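You operate a simulated robot arm through the tools that you are given. There is no shell and no other tool.

You run a simulated robot arm. Do the job below in one go: nothing can be reset, and whatever is moved stays where it is left.

JOB
Put things in order on the wooden table with the long grey block. At the end: the tall pink cap stands where the blue filter stood; the grey filter stands on top of the brown small carton (marked "FEET"); the blue filter stands where the yellow filter stood; the yellow filter stands where the grey filter stood; whatever was shut is shut again. Leave all else as you found it, and nothing knocked over.

Only the result counts: the job must be done as asked and must still hold three seconds after the hand-in. Knocking over, shifting, dropping, spilling or breaking anything else fails it. Lids that push on must go on centred and level and be pressed home; caps that screw on are set level and turned clockwise until they are tight.

ROBOT AND FRAMES
A 7-joint arm with a two-finger parallel gripper, fixed in place. Base frame: the origin is at the foot of the arm, x ahead of it, y to its left, z up; the work surface is at about z = 0. Lengths are in m, angles in degrees, forces in N, time in s.
With the tool pointing down near the work surface it reaches from about 0.24 to 0.62 m from the base axis. Its first joint turns from -66.0 to 66.0 degrees. Payload 2.6 kg.
The TCP is the grasp point between the finger pads, 0.03 m short of the fingertips. In the tool frame z runs along the fingers and y along their closing line. The gripper opens to 0.094 m. The fingers are 0.028 m wide and 0.01 m thick; the gripper's body (0.05 by 0.096 m) begins 0.055 m behind the TCP.
Orientation is told as [roll, pitch, yaw] about the base's x, y, z axes, in that order, counted from this pose: with the fingers straight down and closing along the base's y, the tool's x points along the base's -x, its y along +y and its z along -z.

CONTROLS
- The arm moves only by the tool play_rows. Its arguments are lists of equal length, an entry for each row: "offset": the shift along the tool's x, y, z in units of 30 mm (1.0 is 30 mm), a list of three; "angular": the turn, a rotation vector about the tool's x, y, z in units of 5 degrees (1.0 is 5 degrees), a list of three; "jaw": the finger opening in m, from 0 to 0.094. In form: {"offset": [[x, y, z], ...], "angular": [[rx, ry, rz], ...], "jaw": [jaw, ...]}. A call has 1 to 20 rows; each row shifts and turns the commanded pose from where the row before left it, along the tool's axes as they then stand. A call with a number of a shift or a turn outside -1 to 1 is refused whole. A row lasts 0.2 s, in which the tool goes at most 0.05 m and 8.6 degrees; a call with a longer step from one row to the next is refused whole, and so is a gripper value outside its range. A pose out of reach is approached as far as the arm can. The call stops where the force on the tool passes 40 N (or 10 N more than at its start, if that is more) or the arm is blocked; 0.2 s more then pass. The fingers move at their own pace (about 0.072 m/s each) and stop on an object; they squeeze with about 29 N. The grip force told is the motor's: it shows also when the fingers shut on nothing. Time passes only in rows, and 0.2 s behind the last, so rows that do not move let the fingers close. It gives the time, the measured TCP pose, the force on the tool (base axes), the opening and the grip force at its end, in the units of the frame above (readings bear some noise), with the torque about the TCP (base axes, N m) and any sound that the robot's microphone picked up.
- Cameras (640 x 400 px; columns grow to the right, rows downward): "scene" is fixed at [0.0325, 0.4325, 0.5597]; the picture's right is [-0.78, -0.62, 0.00], its down [-0.38, 0.48, -0.79] and it looks along [0.49, -0.62, -0.61] (base axes); focal length 230 px, centre (320, 200). "wrist" rides on the gripper at [0.076, 0.014, -0.102] in the tool frame; the picture's right is [-0.18, 0.98, 0.00], its down [-0.75, -0.14, -0.64] and it looks along [-0.63, -0.12, 0.77] (tool axes); focal length 243 px, centre (320, 200). There is no depth. A picture from a camera that has moved, and an enlarged one, comes with that camera's place and axes in the base frame and with its lens.
- get_image(camera): a new picture of that camera. The clock stands still meanwhile.
- zoom(camera, box): a new picture of the part [left, top, right, bottom] of that camera's present view, enlarged. The clock stands still meanwhile.
- close_job(): hands the job in; it is judged then, once.

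Nothing tells you positions but the pictures and the camera data. Unless the task says otherwise, let go and move clear before handing in.

The tools are called after "Request:" by a JSON object that holds its "method" and its "body". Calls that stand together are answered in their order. play_rows: Moves the arm, as the interface text tells. Its arguments: {"type":"object","properties":{"offset":{"type":"array","items":{"type":"array","items":{"type":"number"}}},"angular":{"type":"array","items":{"type":"array","items":{"type":"number"}}},"jaw":{"type":"array","items":{"type":"number"}}},"required":["offset","angular","jaw"]} The other tools are called the same way: get_image (camera) takes a picture; zoom (camera, box) takes an enlarged picture of a part of a camera's view; close_job () hands the job in.

At the start:

```text
time: 0.0
eef_pos: [0.4234, -0.0496, 0.3381]
tcp_rot: [0.0, -0.1, 0.0]
contact_force: [0.1, -0.1, 0.1]
moment: [0.02, -0.05, -0.02]
finger_gap: 0.0939
grip_force: 0.1
```

scene: 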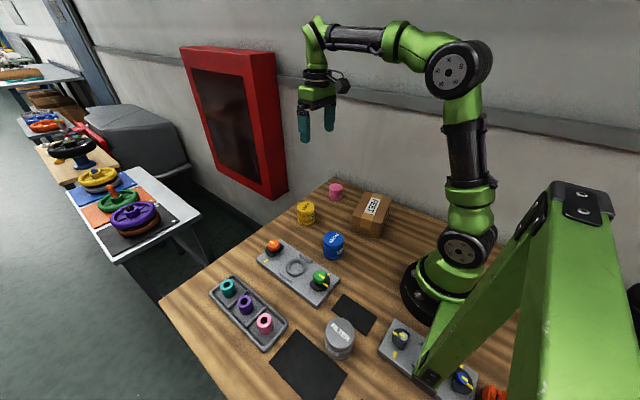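
wrist: 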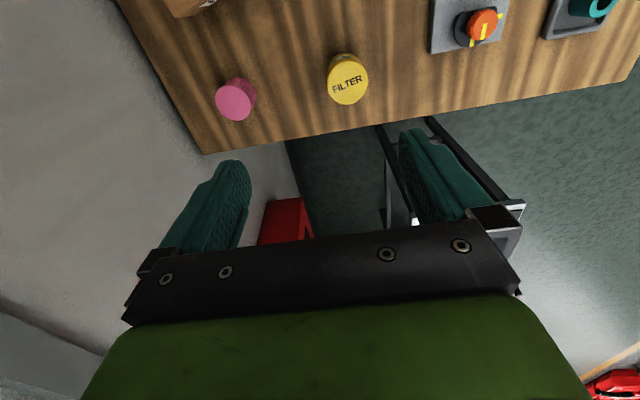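

I see a table with yellow, blue and grey filters, a pink cap at the far edge, a brown "FEET" carton, a long grey block with knobs and a tray. I'll zoom in to get details before moving.

Request:
{"method": "zoom", "body": {"camera": "scene", "box": [240, 170, 400, 270]}}

Request:
{"method": "zoom", "body": {"camera": "scene", "box": [200, 250, 400, 375]}}

Request:
{"method": "zoom", "body": {"camera": "scene", "box": [360, 290, 520, 400]}}

Request:
{"method": "get_image", "body": {"camera": "wrist"}}

```text
4.00 times, centred on (320, 220) of scene
camera zoom: at [0.0325, 0.4325, 0.5597], right [-0.78, -0.62, 0.0], down [-0.38, 0.48, -0.79], along [0.49, -0.62, -0.61], focal length 919 px, centre (320, 120)
```

zoom: 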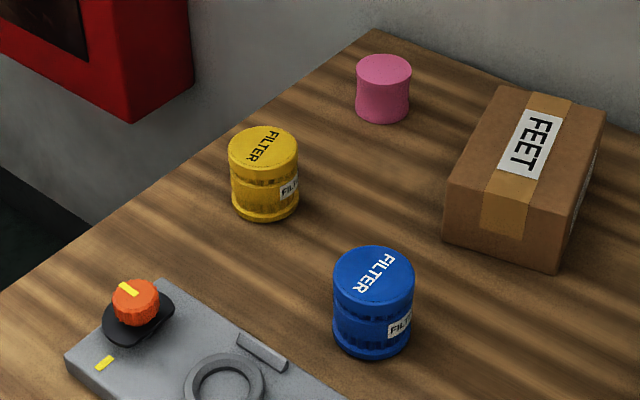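

```text
3.20 times, centred on (300, 312) of scene
camera zoom: at [0.0325, 0.4325, 0.5597], right [-0.78, -0.62, 0.0], down [-0.38, 0.48, -0.79], along [0.49, -0.62, -0.61], focal length 735 px, centre (384, -160)
```

zoom: 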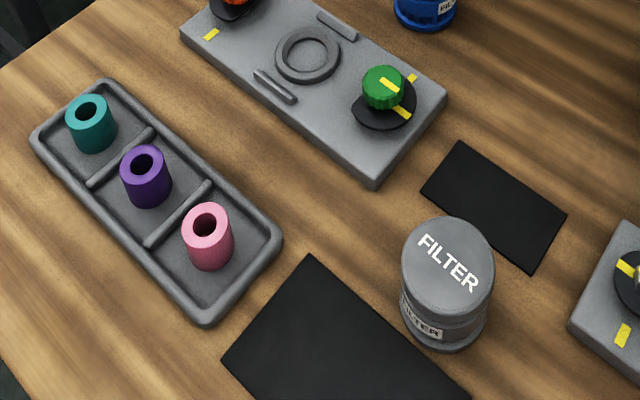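

```text
3.64 times, centred on (440, 345) of scene
camera zoom: at [0.0325, 0.4325, 0.5597], right [-0.78, -0.62, 0.0], down [-0.38, 0.48, -0.79], along [0.49, -0.62, -0.61], focal length 835 px, centre (-116, -327)
```

zoom: 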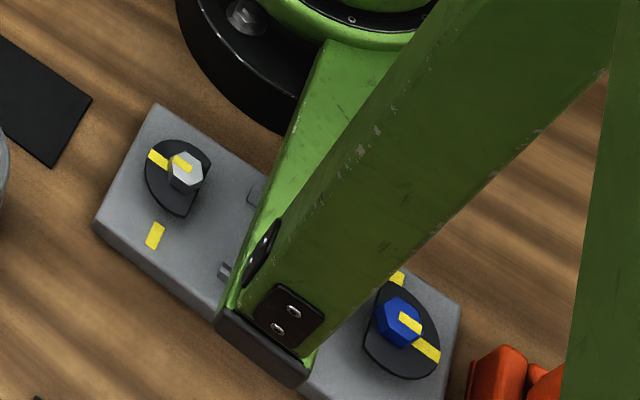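

```text
taken
camera wrist: at [0.3478, -0.0359, 0.4418], right [0.18, 0.98, 0.0], down [0.75, -0.14, 0.64], along [0.63, -0.12, -0.77], focal length 243 px, centre (320, 200)
```

wrist: 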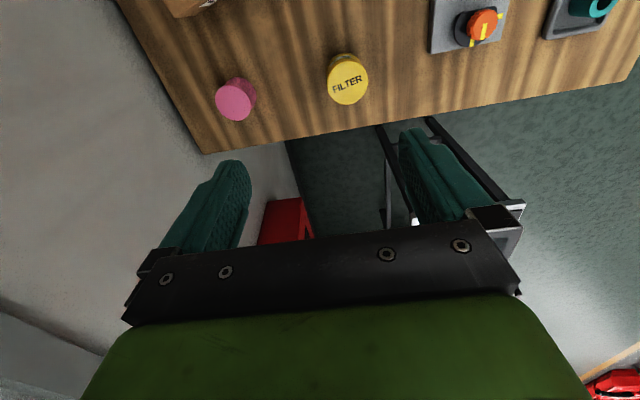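

The filters, the pink cap and the carton are clear in the picture. My rough estimates are yellow at (0.449,-0.013), blue at (0.286,0.048), grey at (0.124,0.251), pink at (0.447,-0.19), and the carton near (0.24,-0.14). I'll move the wrist camera back for a better look from above.

Request:
{"method": "play_rows", "body": {"offset": [[0.822, 0.331, 0.25], [0.822, 0.331, 0.25], [0.822, 0.331, 0.25], [0.822, 0.331, 0.25], [0.822, 0.331, 0.25], [0, 0, 0]], "angular": [[0, 0, 0], [0, 0, 0], [0, 0, 0], [0, 0, 0], [0, 0, 0], [0, 0, 0]], "jaw": [0.094, 0.094, 0.094, 0.094, 0.094, 0.094]}}

Request:
{"method": "get_image", "body": {"camera": "wrist"}}

Request:
{"method": "get_image", "body": {"camera": "scene"}}

```text
time: 1.4
eef_pos: [0.2983, 0.0022, 0.2989]
tcp_rot: [0.0, 0.1, 0.0]
contact_force: [-0.3, -0.4, 1.2]
moment: [0.01, 0.03, -0.01]
finger_gap: 0.0939
grip_force: 0.0
```

```text
taken
camera wrist: at [0.2221, 0.0159, 0.4013], right [0.18, 0.98, 0.0], down [0.75, -0.14, 0.64], along [0.63, -0.12, -0.77], focal length 243 px, centre (320, 200)
```

wrist: 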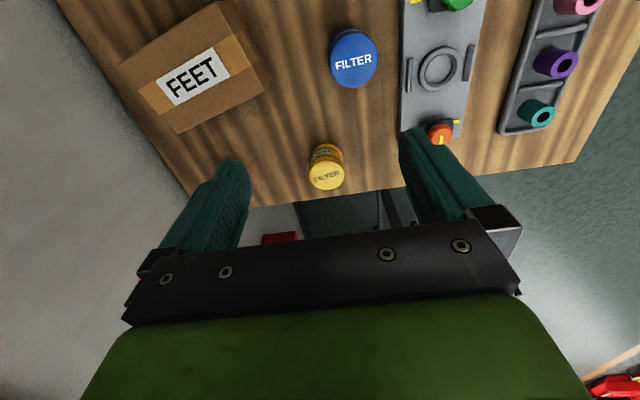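

```text
taken
```

scene: 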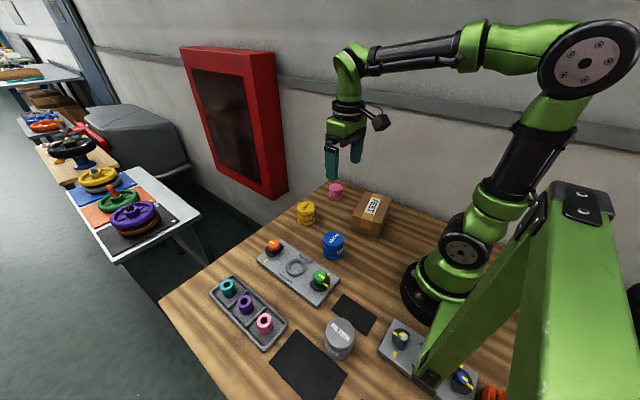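

The view shows the carton, blue and yellow clearly. I'll zoom in to measure them accurately.

Request:
{"method": "zoom", "body": {"camera": "wrist", "box": [280, 0, 480, 125]}}

Request:
{"method": "zoom", "body": {"camera": "wrist", "box": [100, 0, 292, 120]}}

Request:
{"method": "zoom", "body": {"camera": "wrist", "box": [270, 120, 398, 200]}}

Request:
{"method": "zoom", "body": {"camera": "scene", "box": [330, 170, 410, 250]}}

```text
3.20 times, centred on (380, 62) of wrist
camera zoom: at [0.2221, 0.0159, 0.4013], right [0.18, 0.98, 0.0], down [0.75, -0.14, 0.64], along [0.63, -0.12, -0.77], focal length 776 px, centre (128, 640)
```

zoom: 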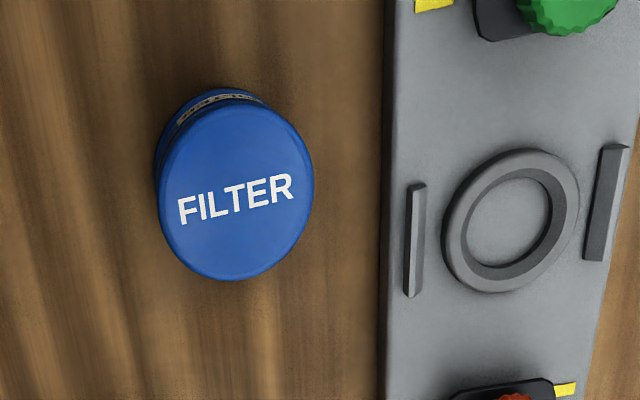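

```text
3.33 times, centred on (196, 60) of wrist
camera zoom: at [0.2221, 0.0159, 0.4013], right [0.18, 0.98, 0.0], down [0.75, -0.14, 0.64], along [0.63, -0.12, -0.77], focal length 809 px, centre (733, 667)
```

zoom: 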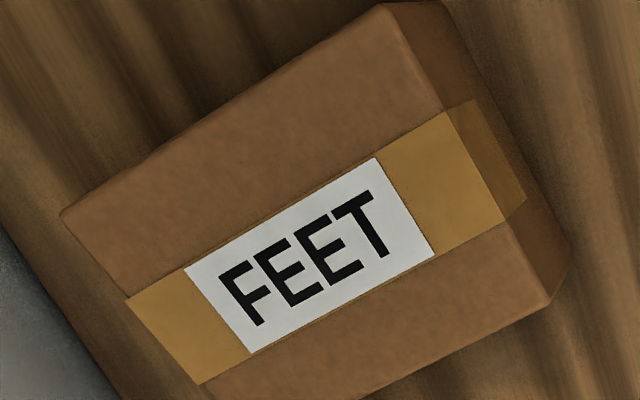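

```text
5.00 times, centred on (334, 160) of wrist
camera zoom: at [0.2221, 0.0159, 0.4013], right [0.18, 0.98, 0.0], down [0.75, -0.14, 0.64], along [0.63, -0.12, -0.77], focal length 1213 px, centre (250, 400)
```

zoom: 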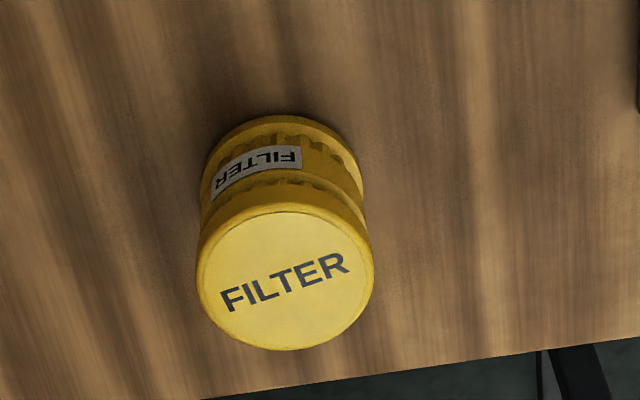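

```text
5.00 times, centred on (370, 210) of scene
camera zoom: at [0.0325, 0.4325, 0.5597], right [-0.78, -0.62, 0.0], down [-0.38, 0.48, -0.79], along [0.49, -0.62, -0.61], focal length 1148 px, centre (70, 150)
```

zoom: 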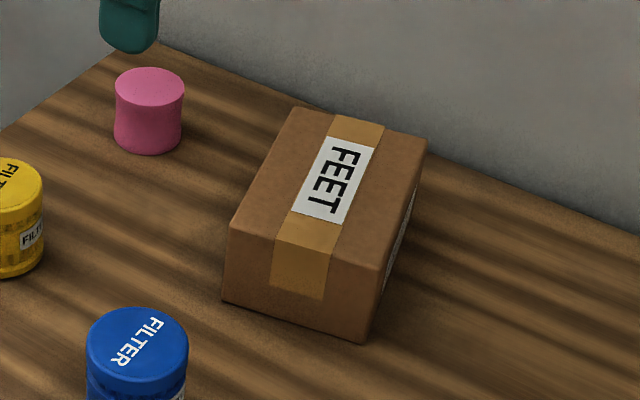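

My two cameras agree on positions: yellow (0.449,-0.013), blue (0.287,0.047), and carton centre (0.270,-0.155), about 0.10 x 0.148 and 0.064 high. Next I'll swing round to look at the grey filter near (0.124,0.251).

Request:
{"method": "play_rows", "body": {"offset": [[0.0378, 0.866, -0.19], [0.0378, 0.866, -0.19], [0.0378, 0.866, -0.19], [0.0378, 0.866, -0.19], [0.0378, 0.866, -0.19], [0.0378, 0.866, -0.19], [0.0378, 0.866, -0.19], [0.0378, 0.866, -0.19], [0.0378, 0.866, -0.19], [0, 0, 0]], "angular": [[0, 0, -1], [0, 0, -1], [0, 0, -1], [0, 0, -1], [0, 0, -1], [0, 0, -1], [0, 0, -1], [0, 0, -1], [0, 0, -1], [0, 0, 0]], "jaw": [0.094, 0.094, 0.094, 0.094, 0.094, 0.094, 0.094, 0.094, 0.094, 0.094]}}

Request:
{"method": "get_image", "body": {"camera": "wrist"}}

Request:
{"method": "get_image", "body": {"camera": "scene"}}

```text
time: 3.6
eef_pos: [0.2106, 0.2085, 0.3539]
tcp_rot: [-0.1, 0.0, 45.1]
contact_force: [0.2, 0.0, 0.0]
moment: [0.02, -0.01, 0.0]
finger_gap: 0.0939
grip_force: 0.1
```

```text
taken
camera wrist: at [0.1465, 0.1656, 0.4561], right [-0.57, 0.82, 0.0], down [0.63, 0.43, 0.64], along [0.53, 0.36, -0.77], focal length 243 px, centre (320, 200)
```

wrist: 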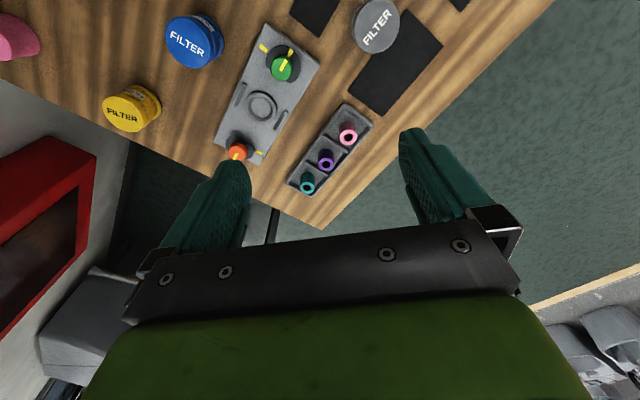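

```text
taken
```

scene: 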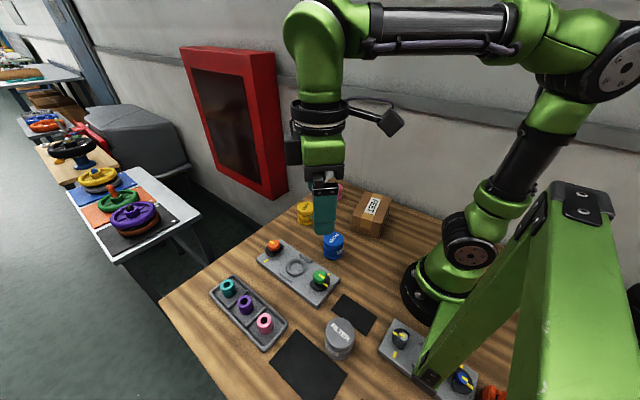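

The grey filter sits at the top of the wrist view and looks free-standing. I'll zoom in to measure it and pink.

Request:
{"method": "zoom", "body": {"camera": "wrist", "box": [310, 0, 470, 100]}}

Request:
{"method": "zoom", "body": {"camera": "wrist", "box": [0, 0, 240, 150]}}

Request:
{"method": "zoom", "body": {"camera": "scene", "box": [300, 290, 380, 370]}}

```text
4.00 times, centred on (390, 50) of wrist
camera zoom: at [0.1465, 0.1656, 0.4561], right [-0.57, 0.82, 0.0], down [0.63, 0.43, 0.64], along [0.53, 0.36, -0.77], focal length 970 px, centre (40, 800)
```

zoom: 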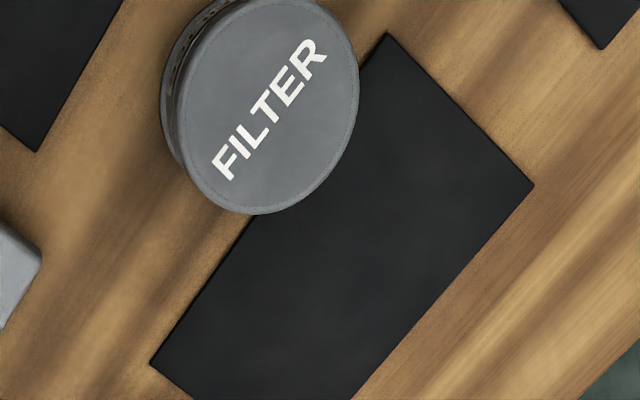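

```text
2.67 times, centred on (120, 75) of wrist
camera zoom: at [0.1465, 0.1656, 0.4561], right [-0.57, 0.82, 0.0], down [0.63, 0.43, 0.64], along [0.53, 0.36, -0.77], focal length 647 px, centre (853, 533)
```

zoom: 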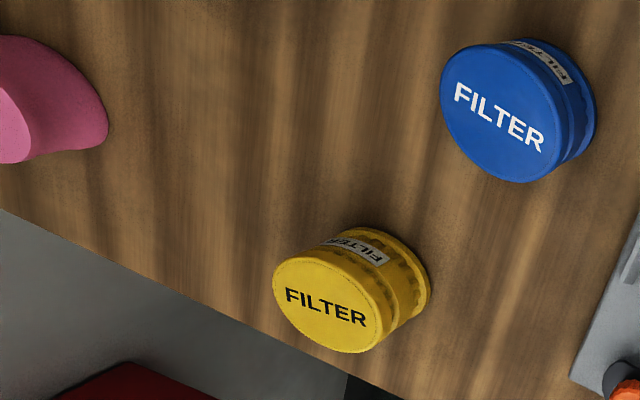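

```text
5.00 times, centred on (340, 330) of scene
camera zoom: at [0.0325, 0.4325, 0.5597], right [-0.78, -0.62, 0.0], down [-0.38, 0.48, -0.79], along [0.49, -0.62, -0.61], focal length 1148 px, centre (220, -450)
```

zoom: 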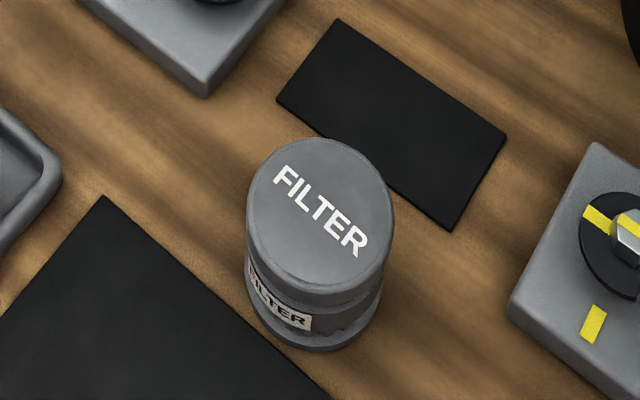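

The two cameras put grey near (0.127,0.246), with its base just off the black mat. I'll turn to yaw about 70 and hover above it, keeping clear of the green post near (-0.04,0.19), to align precisely.

Request:
{"method": "play_rows", "body": {"offset": [[0, 0, 0], [0, 0, 0], [0, 0, 0], [0, 0, 0], [0, 0, 0], [-0.0324, 0.435, 0.8286], [-0.0324, 0.435, 0.8286], [-0.0324, 0.435, 0.8286], [-0.0324, 0.435, 0.8286], [-0.0324, 0.435, 0.8286], [-0.0324, 0.435, 0.8286], [-0.0324, 0.435, 0.8286], [0, 0, 0]], "angular": [[0, 0, -1], [0, 0, -1], [0, 0, -1], [0, 0, -1], [0, 0, -1], [0, 0, 0], [0, 0, 0], [0, 0, 0], [0, 0, 0], [0, 0, 0], [0, 0, 0], [0, 0, 0], [0, 0, 0]], "jaw": [0.094, 0.094, 0.094, 0.094, 0.094, 0.094, 0.094, 0.094, 0.094, 0.094, 0.094, 0.094, 0.094]}}

Request:
{"method": "get_image", "body": {"camera": "wrist"}}

Request:
{"method": "get_image", "body": {"camera": "scene"}}

```text
time: 6.4
eef_pos: [0.1295, 0.2476, 0.1777]
tcp_rot: [0.0, 0.0, 70.0]
contact_force: [-0.1, 0.9, -1.0]
moment: [0.02, 0.01, -0.03]
finger_gap: 0.0944
grip_force: 0.1
```

```text
taken
camera wrist: at [0.0901, 0.1808, 0.2805], right [-0.86, 0.51, 0.0], down [0.39, 0.66, 0.64], along [0.33, 0.55, -0.77], focal length 243 px, centre (320, 200)
```

wrist: 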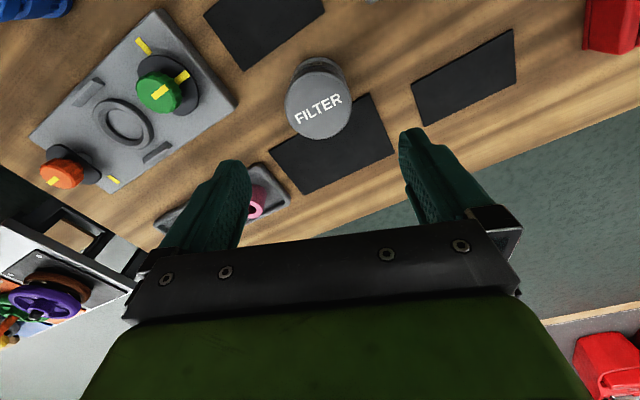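

```text
taken
```

scene: 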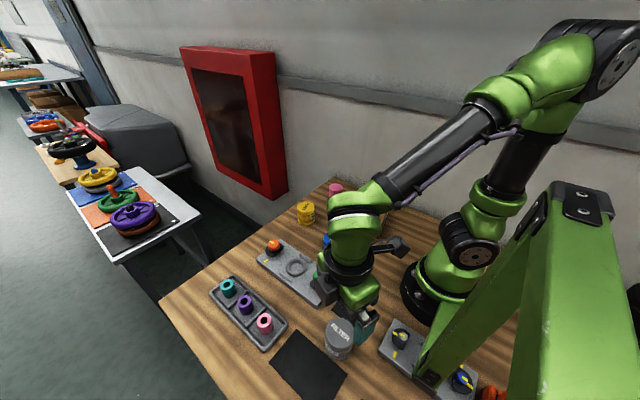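

The grey filter is almost centred under the gripper. I'll zoom in to measure what offset remains.

Request:
{"method": "zoom", "body": {"camera": "wrist", "box": [240, 40, 400, 140]}}

```text
4.00 times, centred on (320, 90) of wrist
camera zoom: at [0.0901, 0.1808, 0.2805], right [-0.86, 0.51, 0.0], down [0.39, 0.66, 0.64], along [0.33, 0.55, -0.77], focal length 970 px, centre (320, 640)
```

zoom: 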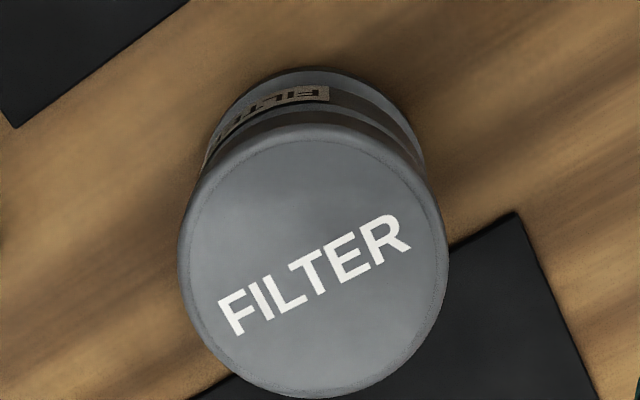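

Grey is about 3 mm toward the base from the tool axis and centred sideways. I'll correct that and go down with the fingers open to TCP z≈0.04.

Request:
{"method": "play_rows", "body": {"offset": [[0.1, -0.02, 0.8], [0, 0, 0.8], [0, 0, 0.8], [0, 0, 0.8], [0, 0, 0.7], [0, 0, 0.69], [0, 0, 0]], "angular": [[0, 0, 0], [0, 0, 0], [0, 0, 0], [0, 0, 0], [0, 0, 0], [0, 0, 0], [0, 0, 0]], "jaw": [0.094, 0.094, 0.094, 0.094, 0.094, 0.094, 0.094]}}

Request:
{"method": "get_image", "body": {"camera": "wrist"}}

Request:
{"method": "zoom", "body": {"camera": "scene", "box": [280, 240, 440, 400]}}

```text
time: 8.0
eef_pos: [0.1303, 0.2446, 0.0394]
tcp_rot: [0.0, 0.0, 70.1]
contact_force: [0.0, 0.1, 0.4]
moment: [0.0, 0.0, 0.01]
finger_gap: 0.0937
grip_force: 0.1
```

```text
taken
camera wrist: at [0.09, 0.1785, 0.1425], right [-0.86, 0.51, 0.0], down [0.39, 0.66, 0.64], along [0.33, 0.55, -0.77], focal length 243 px, centre (320, 200)
```

wrist: 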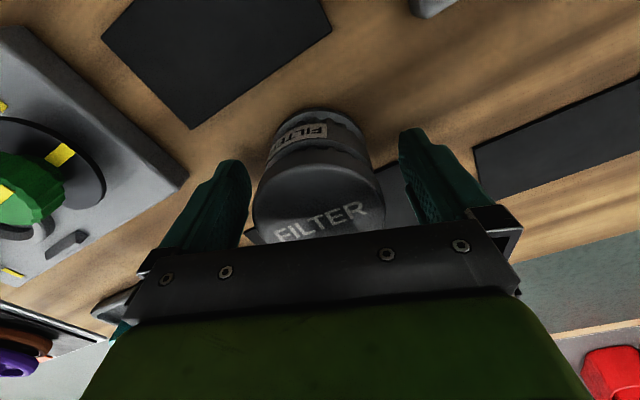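

```text
2.50 times, centred on (360, 320) of scene
camera zoom: at [0.0325, 0.4325, 0.5597], right [-0.78, -0.62, 0.0], down [-0.38, 0.48, -0.79], along [0.49, -0.62, -0.61], focal length 574 px, centre (220, -100)
```

zoom: 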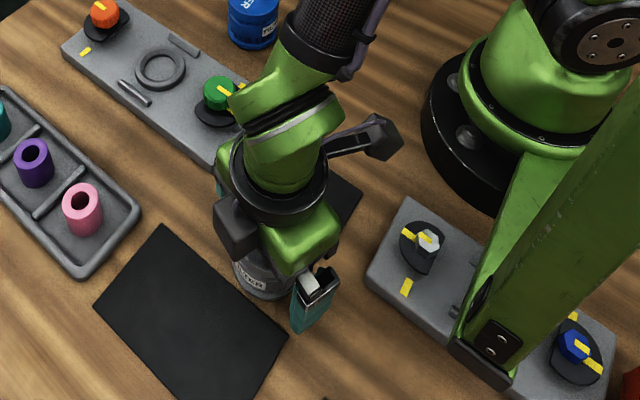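

The filter sits between the fingers, centred within about 1 mm. I'll nudge slightly and close on it.

Request:
{"method": "play_rows", "body": {"offset": [[0, -0.04, 0], [0, 0, 0], [0, 0, 0], [0, 0, 0], [0, 0, 0]], "angular": [[0, 0, 0], [0, 0, 0], [0, 0, 0], [0, 0, 0], [0, 0, 0]], "jaw": [0.094, 0.05, 0.05, 0.05, 0.05]}}

Request:
{"method": "get_image", "body": {"camera": "wrist"}}

```text
time: 9.2
eef_pos: [0.1309, 0.2456, 0.0401]
tcp_rot: [0.1, 0.0, 70.0]
contact_force: [0.3, -0.5, 0.5]
moment: [0.01, -0.04, -0.01]
finger_gap: 0.0585
grip_force: 28.8
```

```text
taken
camera wrist: at [0.0915, 0.1782, 0.1432], right [-0.86, 0.51, 0.0], down [0.39, 0.66, 0.64], along [0.33, 0.55, -0.77], focal length 243 px, centre (320, 200)
```

wrist: 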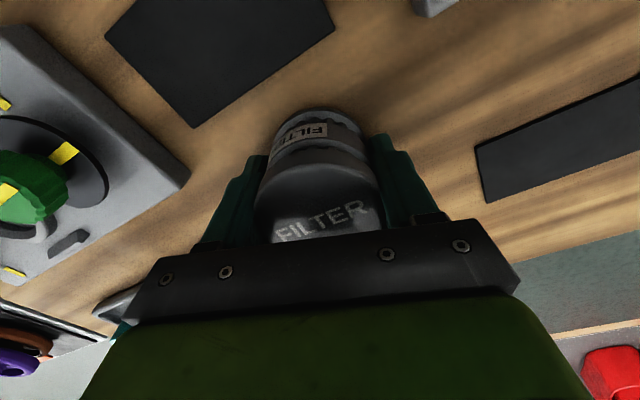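

The filter is gripped (gap 0.0585). I'll lift it straight up and look before swinging across to the carton.

Request:
{"method": "play_rows", "body": {"offset": [[0, 0, -0.4], [0, 0, -0.8], [0, 0, -1], [0, 0, -1], [0, 0, -1], [0, 0, -1], [0, 0, 0]], "angular": [[0, 0, 0], [0, 0, 0], [0, 0, 0], [0, 0, 0], [0, 0, 0], [0, 0, 0], [0, 0, 0]], "jaw": [0.05, 0.05, 0.05, 0.05, 0.05, 0.05, 0.05]}}

Request:
{"method": "get_image", "body": {"camera": "wrist"}}

Request:
{"method": "get_image", "body": {"camera": "scene"}}

```text
time: 10.8
eef_pos: [0.1324, 0.243, 0.1955]
tcp_rot: [0.0, 0.0, 70.0]
contact_force: [0.6, -0.1, -0.1]
moment: [-0.02, -0.02, 0.01]
finger_gap: 0.0585
grip_force: 28.9
```

```text
taken
camera wrist: at [0.0923, 0.1756, 0.2994], right [-0.86, 0.51, 0.0], down [0.39, 0.66, 0.64], along [0.33, 0.55, -0.77], focal length 243 px, centre (320, 200)
```

wrist: 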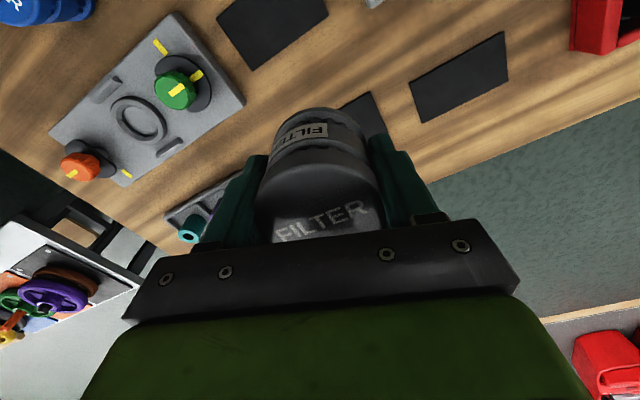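

```text
taken
```

scene: 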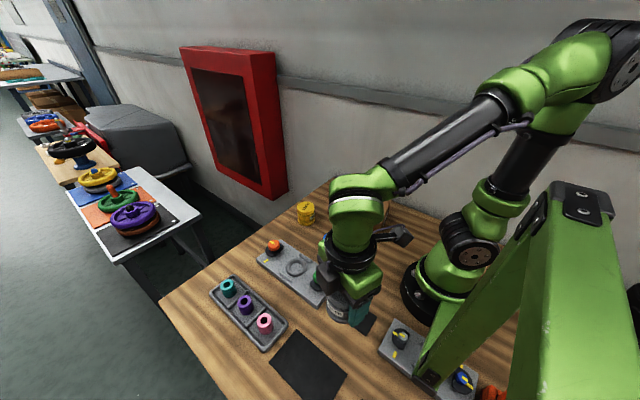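

The grey filter is lifted and hanging level. I'll swing it at about 0.2 m height around to the carton side, clear of everything.

Request:
{"method": "play_rows", "body": {"offset": [[0.1468, -0.792, 0], [0.1468, -0.792, 0], [0.1468, -0.792, 0], [0.1468, -0.792, 0], [0.1468, -0.792, 0], [0.1468, -0.792, 0], [0.1468, -0.792, 0], [0.1468, -0.792, 0], [0.1468, -0.792, 0], [0.1468, -0.792, 0], [0.1468, -0.792, 0], [0.1468, -0.792, 0], [0.1468, -0.792, 0], [0.1468, -0.792, 0], [0.1468, -0.792, 0], [0.1468, -0.792, 0], [0.1468, -0.792, 0], [0.1468, -0.792, 0], [0, 0, 0]], "angular": [[0, 0, 1], [0, 0, 1], [0, 0, 1], [0, 0, 1], [0, 0, 1], [0, 0, 1], [0, 0, 1], [0, 0, 1], [0, 0, 1], [0, 0, 1], [0, 0, 1], [0, 0, 1], [0, 0, 1], [0, 0, 1], [0, 0, 1], [0, 0, 1], [0, 0, 1], [0, 0, 1], [0, 0, 0]], "jaw": [0.05, 0.05, 0.05, 0.05, 0.05, 0.05, 0.05, 0.05, 0.05, 0.05, 0.05, 0.05, 0.05, 0.05, 0.05, 0.05, 0.05, 0.05, 0.05]}}

Request:
{"method": "get_image", "body": {"camera": "wrist"}}

Request:
{"method": "get_image", "body": {"camera": "scene"}}

```text
time: 14.8
eef_pos: [0.2448, -0.1305, 0.197]
tcp_rot: [0.0, 0.0, -20.1]
contact_force: [1.0, 0.0, -1.0]
moment: [-0.02, 0.02, 0.0]
finger_gap: 0.0586
grip_force: 29.1
```

```text
taken
camera wrist: at [0.1786, -0.091, 0.2997], right [0.51, 0.86, 0.0], down [0.66, -0.39, 0.64], along [0.55, -0.33, -0.77], focal length 243 px, centre (320, 200)
```

wrist: 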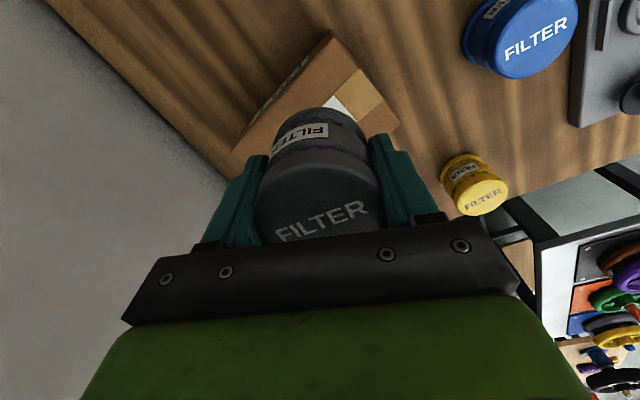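

```text
taken
```

scene: 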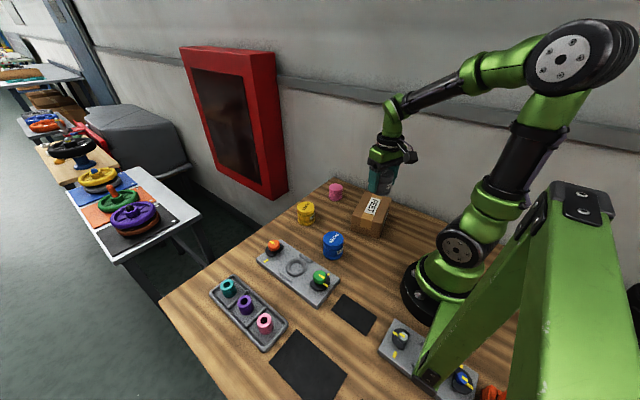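

The arm is beside the carton now and the carton corners show around the held filter. I'll zoom in to check the carton's centre before placing.

Request:
{"method": "zoom", "body": {"camera": "wrist", "box": [210, 10, 434, 150]}}

Request:
{"method": "zoom", "body": {"camera": "scene", "box": [330, 130, 430, 250]}}

```text
2.86 times, centred on (322, 80) of wrist
camera zoom: at [0.1786, -0.091, 0.2997], right [0.51, 0.86, 0.0], down [0.66, -0.39, 0.64], along [0.55, -0.33, -0.77], focal length 693 px, centre (314, 543)
```

zoom: 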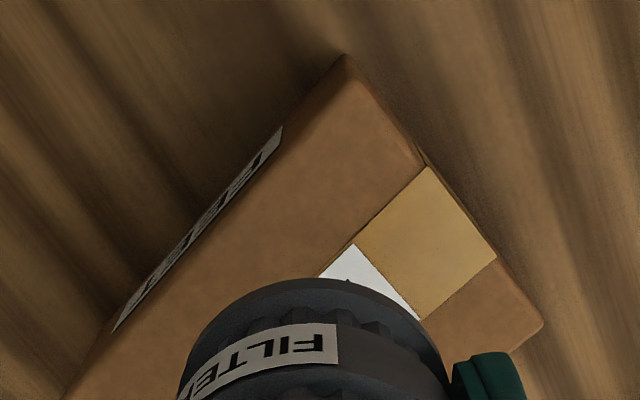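

```text
3.33 times, centred on (380, 190) of scene
camera zoom: at [0.0325, 0.4325, 0.5597], right [-0.78, -0.62, 0.0], down [-0.38, 0.48, -0.79], along [0.49, -0.62, -0.61], focal length 766 px, centre (120, 233)
```

zoom: 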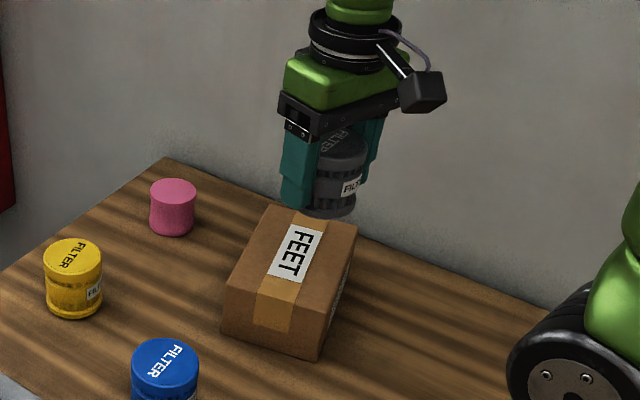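

The carton centre is confirmed at about (0.270,-0.154), with its top near z=0.064. I'll move over it and go down to about 8 mm above contact.

Request:
{"method": "play_rows", "body": {"offset": [[-0.53, -0.2335, 0], [-0.53, -0.2335, 0], [0, 0, 0], [0, 0, 0.7], [0, 0, 0.7], [0, 0, 0.7], [0, 0, 0.7], [0, 0, 0]], "angular": [[0, 0, 0], [0, 0, 0], [0, 0, 0], [0, 0, 0], [0, 0, 0], [0, 0, 0], [0, 0, 0], [0, 0, 0]], "jaw": [0.05, 0.05, 0.05, 0.05, 0.05, 0.05, 0.05, 0.05]}}

Request:
{"method": "zoom", "body": {"camera": "scene", "box": [330, 130, 430, 250]}}

Request:
{"method": "get_image", "body": {"camera": "wrist"}}

```text
time: 16.6
eef_pos: [0.2692, -0.1524, 0.1115]
tcp_rot: [0.0, 0.0, -20.0]
contact_force: [-0.3, 0.3, -0.8]
moment: [0.01, -0.01, 0.04]
finger_gap: 0.0583
grip_force: 29.3
```

```text
3.33 times, centred on (380, 190) of scene
camera zoom: at [0.0325, 0.4325, 0.5597], right [-0.78, -0.62, 0.0], down [-0.38, 0.48, -0.79], along [0.49, -0.62, -0.61], focal length 766 px, centre (120, 233)
```

zoom: 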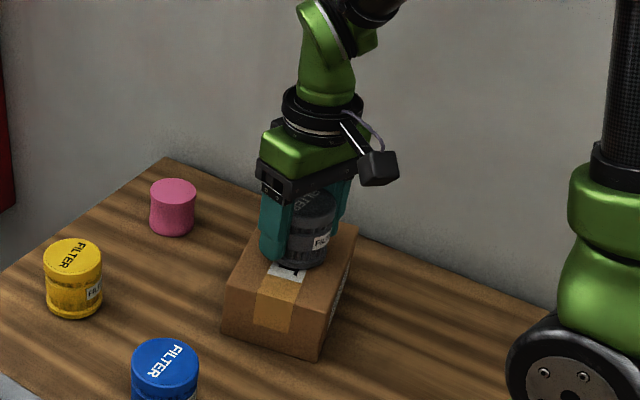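

```text
taken
camera wrist: at [0.2027, -0.1136, 0.2148], right [0.51, 0.86, 0.0], down [0.66, -0.39, 0.64], along [0.55, -0.33, -0.77], focal length 243 px, centre (320, 200)
```

wrist: 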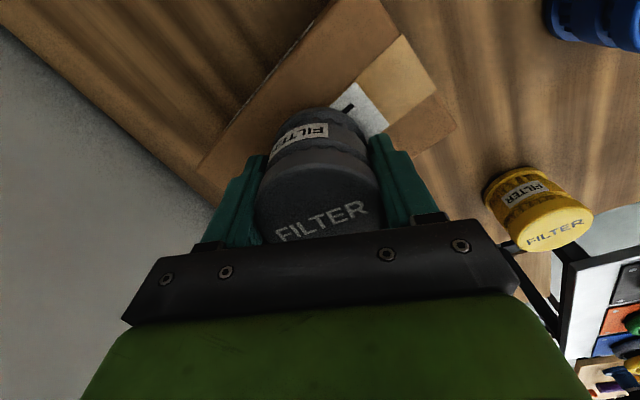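

It's over the carton and centred by eye. I'll lower it in small steps and watch the force.

Request:
{"method": "play_rows", "body": {"offset": [[0, 0, 0.05], [0, 0, 0.05], [0, 0, 0.05], [0, 0, 0.04], [0, 0, 0]], "angular": [[0, 0, 0], [0, 0, 0], [0, 0, 0], [0, 0, 0], [0, 0, 0]], "jaw": [0.05, 0.05, 0.05, 0.05, 0.05]}}

```text
time: 17.8
eef_pos: [0.2706, -0.1544, 0.1071]
tcp_rot: [0.0, -0.2, -19.9]
contact_force: [-0.9, 3.1, 23.9]
moment: [0.07, -0.13, -0.02]
finger_gap: 0.0585
grip_force: 28.5
```

Contact came at about z=0.107, so the carton top is near 0.067, with 24 N pressing. I'll ease up a little before releasing.

Request:
{"method": "play_rows", "body": {"offset": [[0, 0, -0.03], [0, 0, 0]], "angular": [[0, 0, 0], [0, 0, 0]], "jaw": [0.05, 0.05]}}

Request:
{"method": "zoom", "body": {"camera": "scene", "box": [350, 170, 410, 245]}}

```text
time: 18.4
eef_pos: [0.2707, -0.1538, 0.1068]
tcp_rot: [0.0, 0.0, -20.0]
contact_force: [3.0, 0.2, 5.2]
moment: [-0.02, -0.2, 0.06]
finger_gap: 0.0585
grip_force: 28.8
```

```text
5.33 times, centred on (380, 208) of scene
camera zoom: at [0.0325, 0.4325, 0.5597], right [-0.78, -0.62, 0.0], down [-0.38, 0.48, -0.79], along [0.49, -0.62, -0.61], focal length 1225 px, centre (0, 160)
```

zoom: 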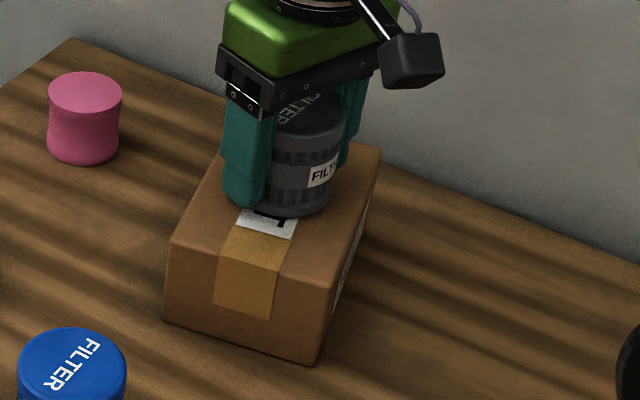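

It rests on the carton with a light force of 5 N. I'll open the fingers gently and then rise straight up.

Request:
{"method": "play_rows", "body": {"offset": [[0, 0, 0], [0, 0, 0], [0, 0, 0], [0, 0, -0.3], [0, 0, -0.6], [0, 0, -0.9], [0, 0, -1], [0, 0, -1], [0, 0, 0]], "angular": [[0, 0, 0], [0, 0, 0], [0, 0, 0], [0, 0, 0], [0, 0, 0], [0, 0, 0], [0, 0, 0], [0, 0, 0], [0, 0, 0]], "jaw": [0.065, 0.085, 0.085, 0.085, 0.085, 0.085, 0.085, 0.085, 0.085]}}

Request:
{"method": "get_image", "body": {"camera": "wrist"}}

Request:
{"method": "get_image", "body": {"camera": "scene"}}

Request:
{"method": "zoom", "body": {"camera": "scene", "box": [320, 150, 420, 250]}}

```text
time: 20.4
eef_pos: [0.2691, -0.1555, 0.2213]
tcp_rot: [0.0, 0.0, -19.9]
contact_force: [0.2, -0.6, 0.3]
moment: [0.04, -0.01, 0.01]
finger_gap: 0.0847
grip_force: 0.1
```

```text
taken
camera wrist: at [0.2025, -0.1156, 0.3248], right [0.51, 0.86, 0.0], down [0.66, -0.39, 0.64], along [0.55, -0.33, -0.77], focal length 243 px, centre (320, 200)
```

wrist: 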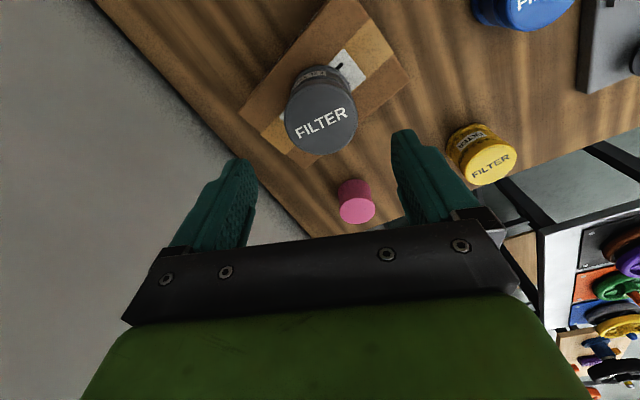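

```text
taken
```

scene: 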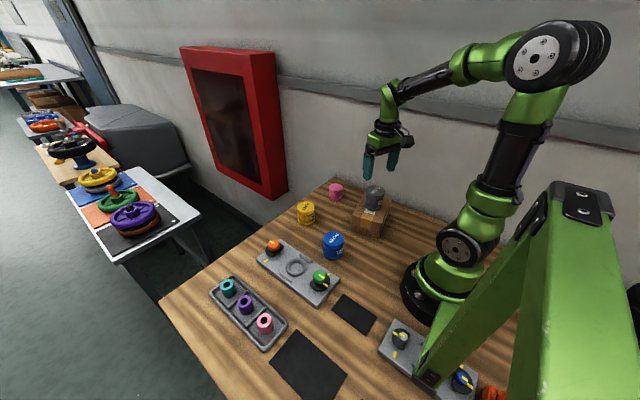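

```text
4.00 times, centred on (370, 200) of scene
camera zoom: at [0.0325, 0.4325, 0.5597], right [-0.78, -0.62, 0.0], down [-0.38, 0.48, -0.79], along [0.49, -0.62, -0.61], focal length 919 px, centre (120, 200)
```

zoom: 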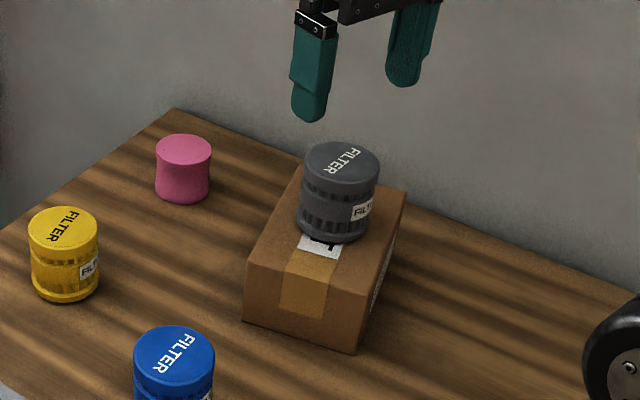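

The grey filter stands level and centred on the carton. Next is yellow: I'll turn to yaw 0 and hover over it at about (0.4495,-0.0135).

Request:
{"method": "play_rows", "body": {"offset": [[0, 0, 0], [0, 0, 0], [0, 0, 0], [0, 0, 0], [-0.996, 0.7805, 0], [-0.996, 0.7805, 0], [-0.996, 0.7805, 0], [-0.996, 0.7805, 0], [-0.996, 0.7805, 0], [-0.996, 0.7805, 0], [0, 0, 0.69], [0, 0, 0.69], [0, 0, 0]], "angular": [[0, 0, -1], [0, 0, -1], [0, 0, -1], [0, 0, -1], [0, 0, 0], [0, 0, 0], [0, 0, 0], [0, 0, 0], [0, 0, 0], [0, 0, 0], [0, 0, 0], [0, 0, 0], [0, 0, 0]], "jaw": [0.094, 0.094, 0.094, 0.094, 0.094, 0.094, 0.094, 0.094, 0.094, 0.094, 0.094, 0.094, 0.094]}}

Request:
{"method": "get_image", "body": {"camera": "wrist"}}

Request:
{"method": "zoom", "body": {"camera": "wrist", "box": [240, 40, 400, 140]}}

Request:
{"method": "get_image", "body": {"camera": "scene"}}

```text
time: 23.2
eef_pos: [0.4486, -0.0136, 0.1786]
tcp_rot: [-0.1, 0.1, 0.0]
contact_force: [-0.3, 0.3, 0.3]
moment: [0.0, 0.02, 0.01]
finger_gap: 0.094
grip_force: 0.0
```

```text
taken
camera wrist: at [0.3721, 0.0009, 0.2823], right [0.18, 0.98, 0.0], down [0.75, -0.14, 0.64], along [0.63, -0.12, -0.77], focal length 243 px, centre (320, 200)
```

wrist: 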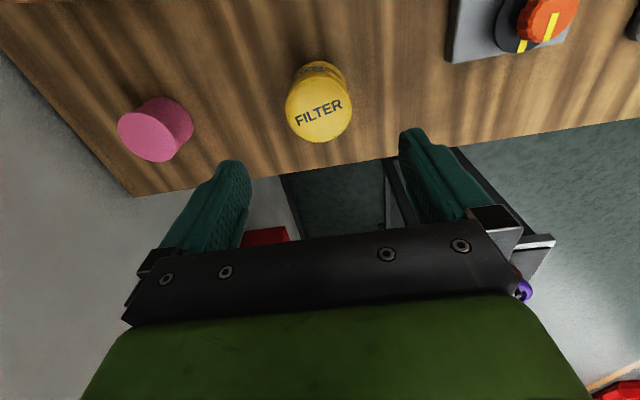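

```text
4.00 times, centred on (320, 90) of wrist
camera zoom: at [0.3721, 0.0009, 0.2823], right [0.18, 0.98, 0.0], down [0.75, -0.14, 0.64], along [0.63, -0.12, -0.77], focal length 970 px, centre (320, 640)
```

zoom: 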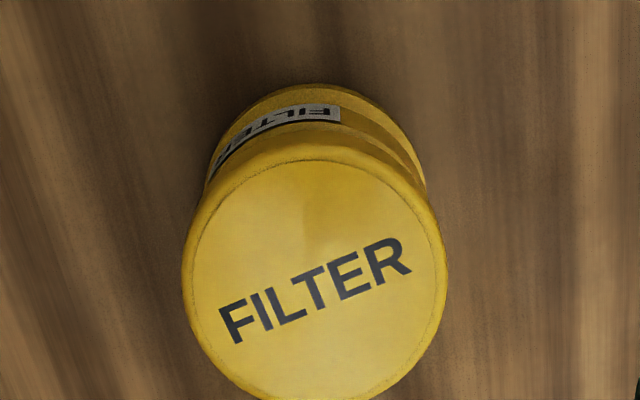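

```text
taken
```

scene: 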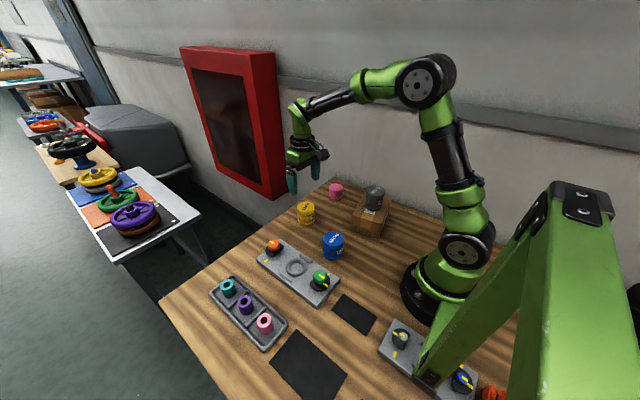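

Yellow is nearly centred, about 1 mm off sideways. I'll go down to the same grasp height as before (z≈0.040) with the fingers open.

Request:
{"method": "play_rows", "body": {"offset": [[0, -0.05, 0.8], [0, 0, 0.8], [0, 0, 0.8], [0, 0, 0.8], [0, 0, 0.75], [0, 0, 0.71], [0, 0, 0]], "angular": [[0, 0, 0], [0, 0, 0], [0, 0, 0], [0, 0, 0], [0, 0, 0], [0, 0, 0], [0, 0, 0]], "jaw": [0.094, 0.094, 0.094, 0.094, 0.094, 0.094, 0.094]}}

Request:
{"method": "get_image", "body": {"camera": "wrist"}}

Request:
{"method": "zoom", "body": {"camera": "wrist", "box": [220, 80, 420, 205]}}

Request:
{"method": "zoom", "body": {"camera": "scene", "box": [240, 150, 400, 250]}}

```text
time: 24.8
eef_pos: [0.4499, -0.0131, 0.0404]
tcp_rot: [0.0, 0.1, 0.1]
contact_force: [-0.5, -0.2, 0.4]
moment: [-0.06, 0.04, -0.01]
finger_gap: 0.0941
grip_force: 0.1
```

```text
taken
camera wrist: at [0.3734, 0.0013, 0.1441], right [0.18, 0.98, 0.0], down [0.75, -0.14, 0.64], along [0.63, -0.12, -0.77], focal length 243 px, centre (320, 200)
```

wrist: 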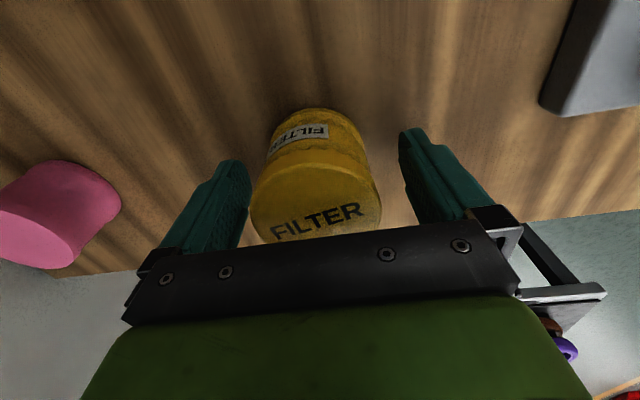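

```text
3.20 times, centred on (320, 142) of wrist
camera zoom: at [0.3734, 0.0013, 0.1441], right [0.18, 0.98, 0.0], down [0.75, -0.14, 0.64], along [0.63, -0.12, -0.77], focal length 776 px, centre (320, 384)
```

zoom: 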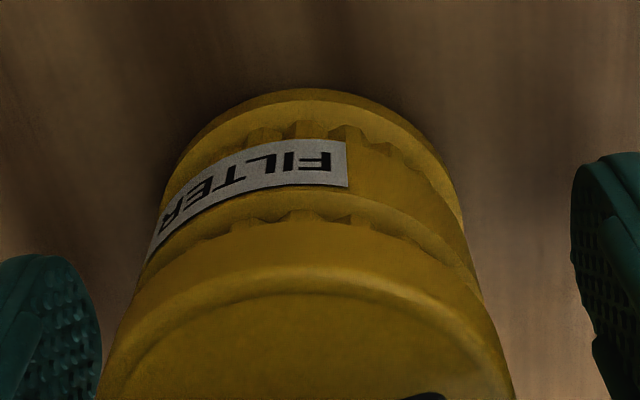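

```text
4.00 times, centred on (320, 200) of scene
camera zoom: at [0.0325, 0.4325, 0.5597], right [-0.78, -0.62, 0.0], down [-0.38, 0.48, -0.79], along [0.49, -0.62, -0.61], focal length 919 px, centre (320, 200)
```

zoom: 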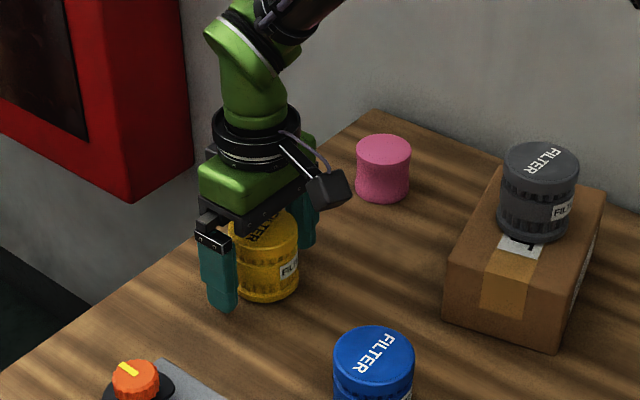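

The base edge sits in the same place as it did for grey, so x is aligned, and sideways it's about 1.5 mm off. I'll correct that and close.

Request:
{"method": "play_rows", "body": {"offset": [[0, -0.05, 0], [0, 0, 0], [0, 0, 0], [0, 0, 0], [0, 0, 0], [0, 0, 0]], "angular": [[0, 0, 0], [0, 0, 0], [0, 0, 0], [0, 0, 0], [0, 0, 0], [0, 0, 0]], "jaw": [0.094, 0.094, 0.05, 0.05, 0.05, 0.05]}}

Request:
{"method": "get_image", "body": {"camera": "wrist"}}

```text
time: 26.2
eef_pos: [0.45, -0.0154, 0.0404]
tcp_rot: [0.0, 0.1, 0.0]
contact_force: [0.5, 0.8, -0.8]
moment: [-0.02, 0.04, 0.0]
finger_gap: 0.0589
grip_force: 29.1
```

```text
taken
camera wrist: at [0.3736, -0.0007, 0.144], right [0.18, 0.98, 0.0], down [0.75, -0.14, 0.64], along [0.63, -0.12, -0.77], focal length 243 px, centre (320, 200)
```

wrist: 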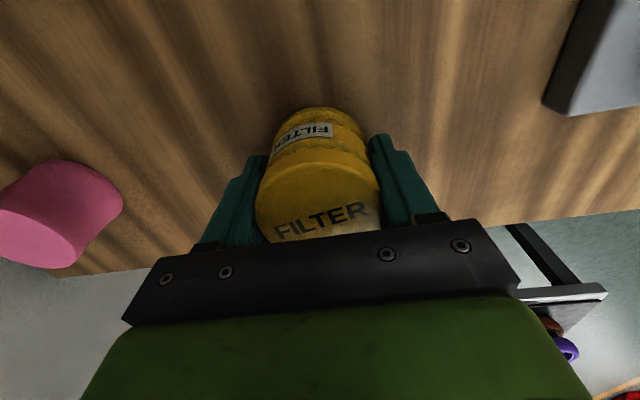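

Yellow is gripped (gap 0.0589). I'll lift it and pull it back toward the arm at height.

Request:
{"method": "play_rows", "body": {"offset": [[0, 0, -0.4], [0, 0, -0.8], [0, 0, -1], [0, 0, -1], [0, 0, -1], [0, 0, -1], [0.9584, 0.01245, 0], [0.9584, 0.01245, 0], [0.9584, 0.01245, 0], [0.9584, 0.01245, 0], [0.9584, 0.01245, 0], [0.9584, 0.01245, 0], [0, 0, 0], [0, 0, 0]], "angular": [[0, 0, 0], [0, 0, 0], [0, 0, 0], [0, 0, 0], [0, 0, 0], [0, 0, 0], [0, 0, 0], [0, 0, 0], [0, 0, 0], [0, 0, 0], [0, 0, 0], [0, 0, 0], [0, 0, -1], [0, 0, 0]], "jaw": [0.05, 0.05, 0.05, 0.05, 0.05, 0.05, 0.05, 0.05, 0.05, 0.05, 0.05, 0.05, 0.05, 0.05]}}

Request:
{"method": "get_image", "body": {"camera": "scene"}}

```text
time: 29.2
eef_pos: [0.2754, -0.0131, 0.195]
tcp_rot: [0.1, 0.0, 5.1]
contact_force: [-0.9, 0.6, 0.3]
moment: [-0.02, -0.01, -0.02]
finger_gap: 0.0587
grip_force: 28.6
```

```text
taken
```

scene: 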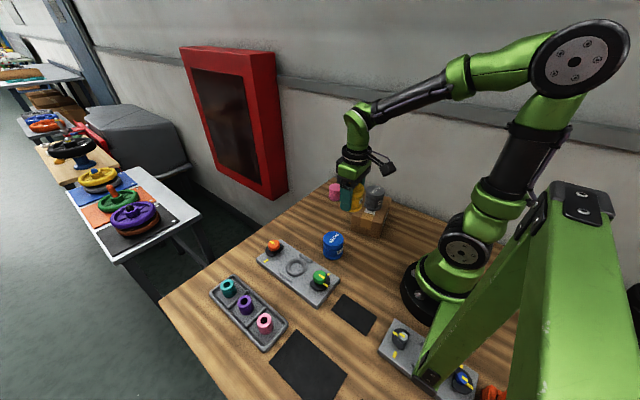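

Yellow is held and the grey filter still stands on the carton. I'll swing around to above grey's old spot (0.130,0.245) at yaw 70.

Request:
{"method": "play_rows", "body": {"offset": [[-0.07655, 0.80294, 0], [-0.07655, 0.80294, 0], [-0.07655, 0.80294, 0], [-0.07655, 0.80294, 0], [-0.07655, 0.80294, 0], [-0.07655, 0.80294, 0], [-0.07655, 0.80294, 0], [-0.07655, 0.80294, 0], [-0.07655, 0.80294, 0], [-0.07655, 0.80294, 0], [-0.07655, 0.80294, 0], [-0.07655, 0.80294, 0], [-0.07655, 0.80294, 0], [0, 0, 0]], "angular": [[0, 0, -1], [0, 0, -1], [0, 0, -1], [0, 0, -1], [0, 0, -1], [0, 0, -1], [0, 0, -1], [0, 0, -1], [0, 0, -1], [0, 0, -1], [0, 0, -1], [0, 0, -1], [0, 0, -1], [0, 0, 0]], "jaw": [0.05, 0.05, 0.05, 0.05, 0.05, 0.05, 0.05, 0.05, 0.05, 0.05, 0.05, 0.05, 0.05, 0.05]}}

Request:
{"method": "get_image", "body": {"camera": "wrist"}}

Request:
{"method": "get_image", "body": {"camera": "scene"}}

```text
time: 32.2
eef_pos: [0.1297, 0.2457, 0.1973]
tcp_rot: [-0.1, 0.0, 70.1]
contact_force: [-1.2, 0.2, -0.3]
moment: [0.04, -0.04, -0.01]
finger_gap: 0.059
grip_force: 29.2
```

```text
taken
camera wrist: at [0.0916, 0.1801, 0.3006], right [-0.86, 0.51, 0.0], down [0.39, 0.66, 0.64], along [0.33, 0.55, -0.77], focal length 243 px, centre (320, 200)
```

wrist: 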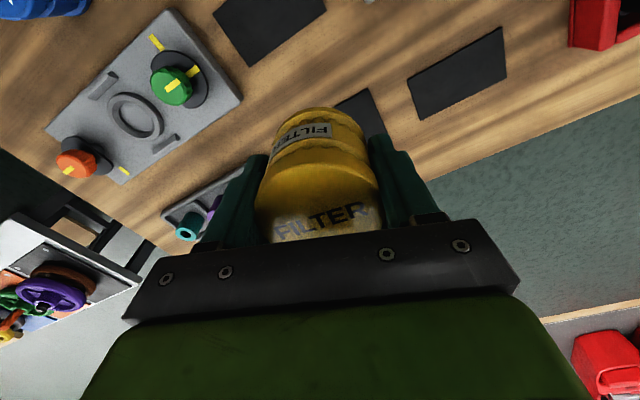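

```text
taken
```

scene: 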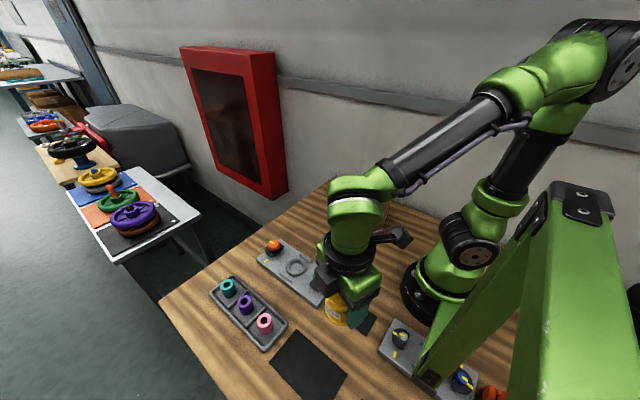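

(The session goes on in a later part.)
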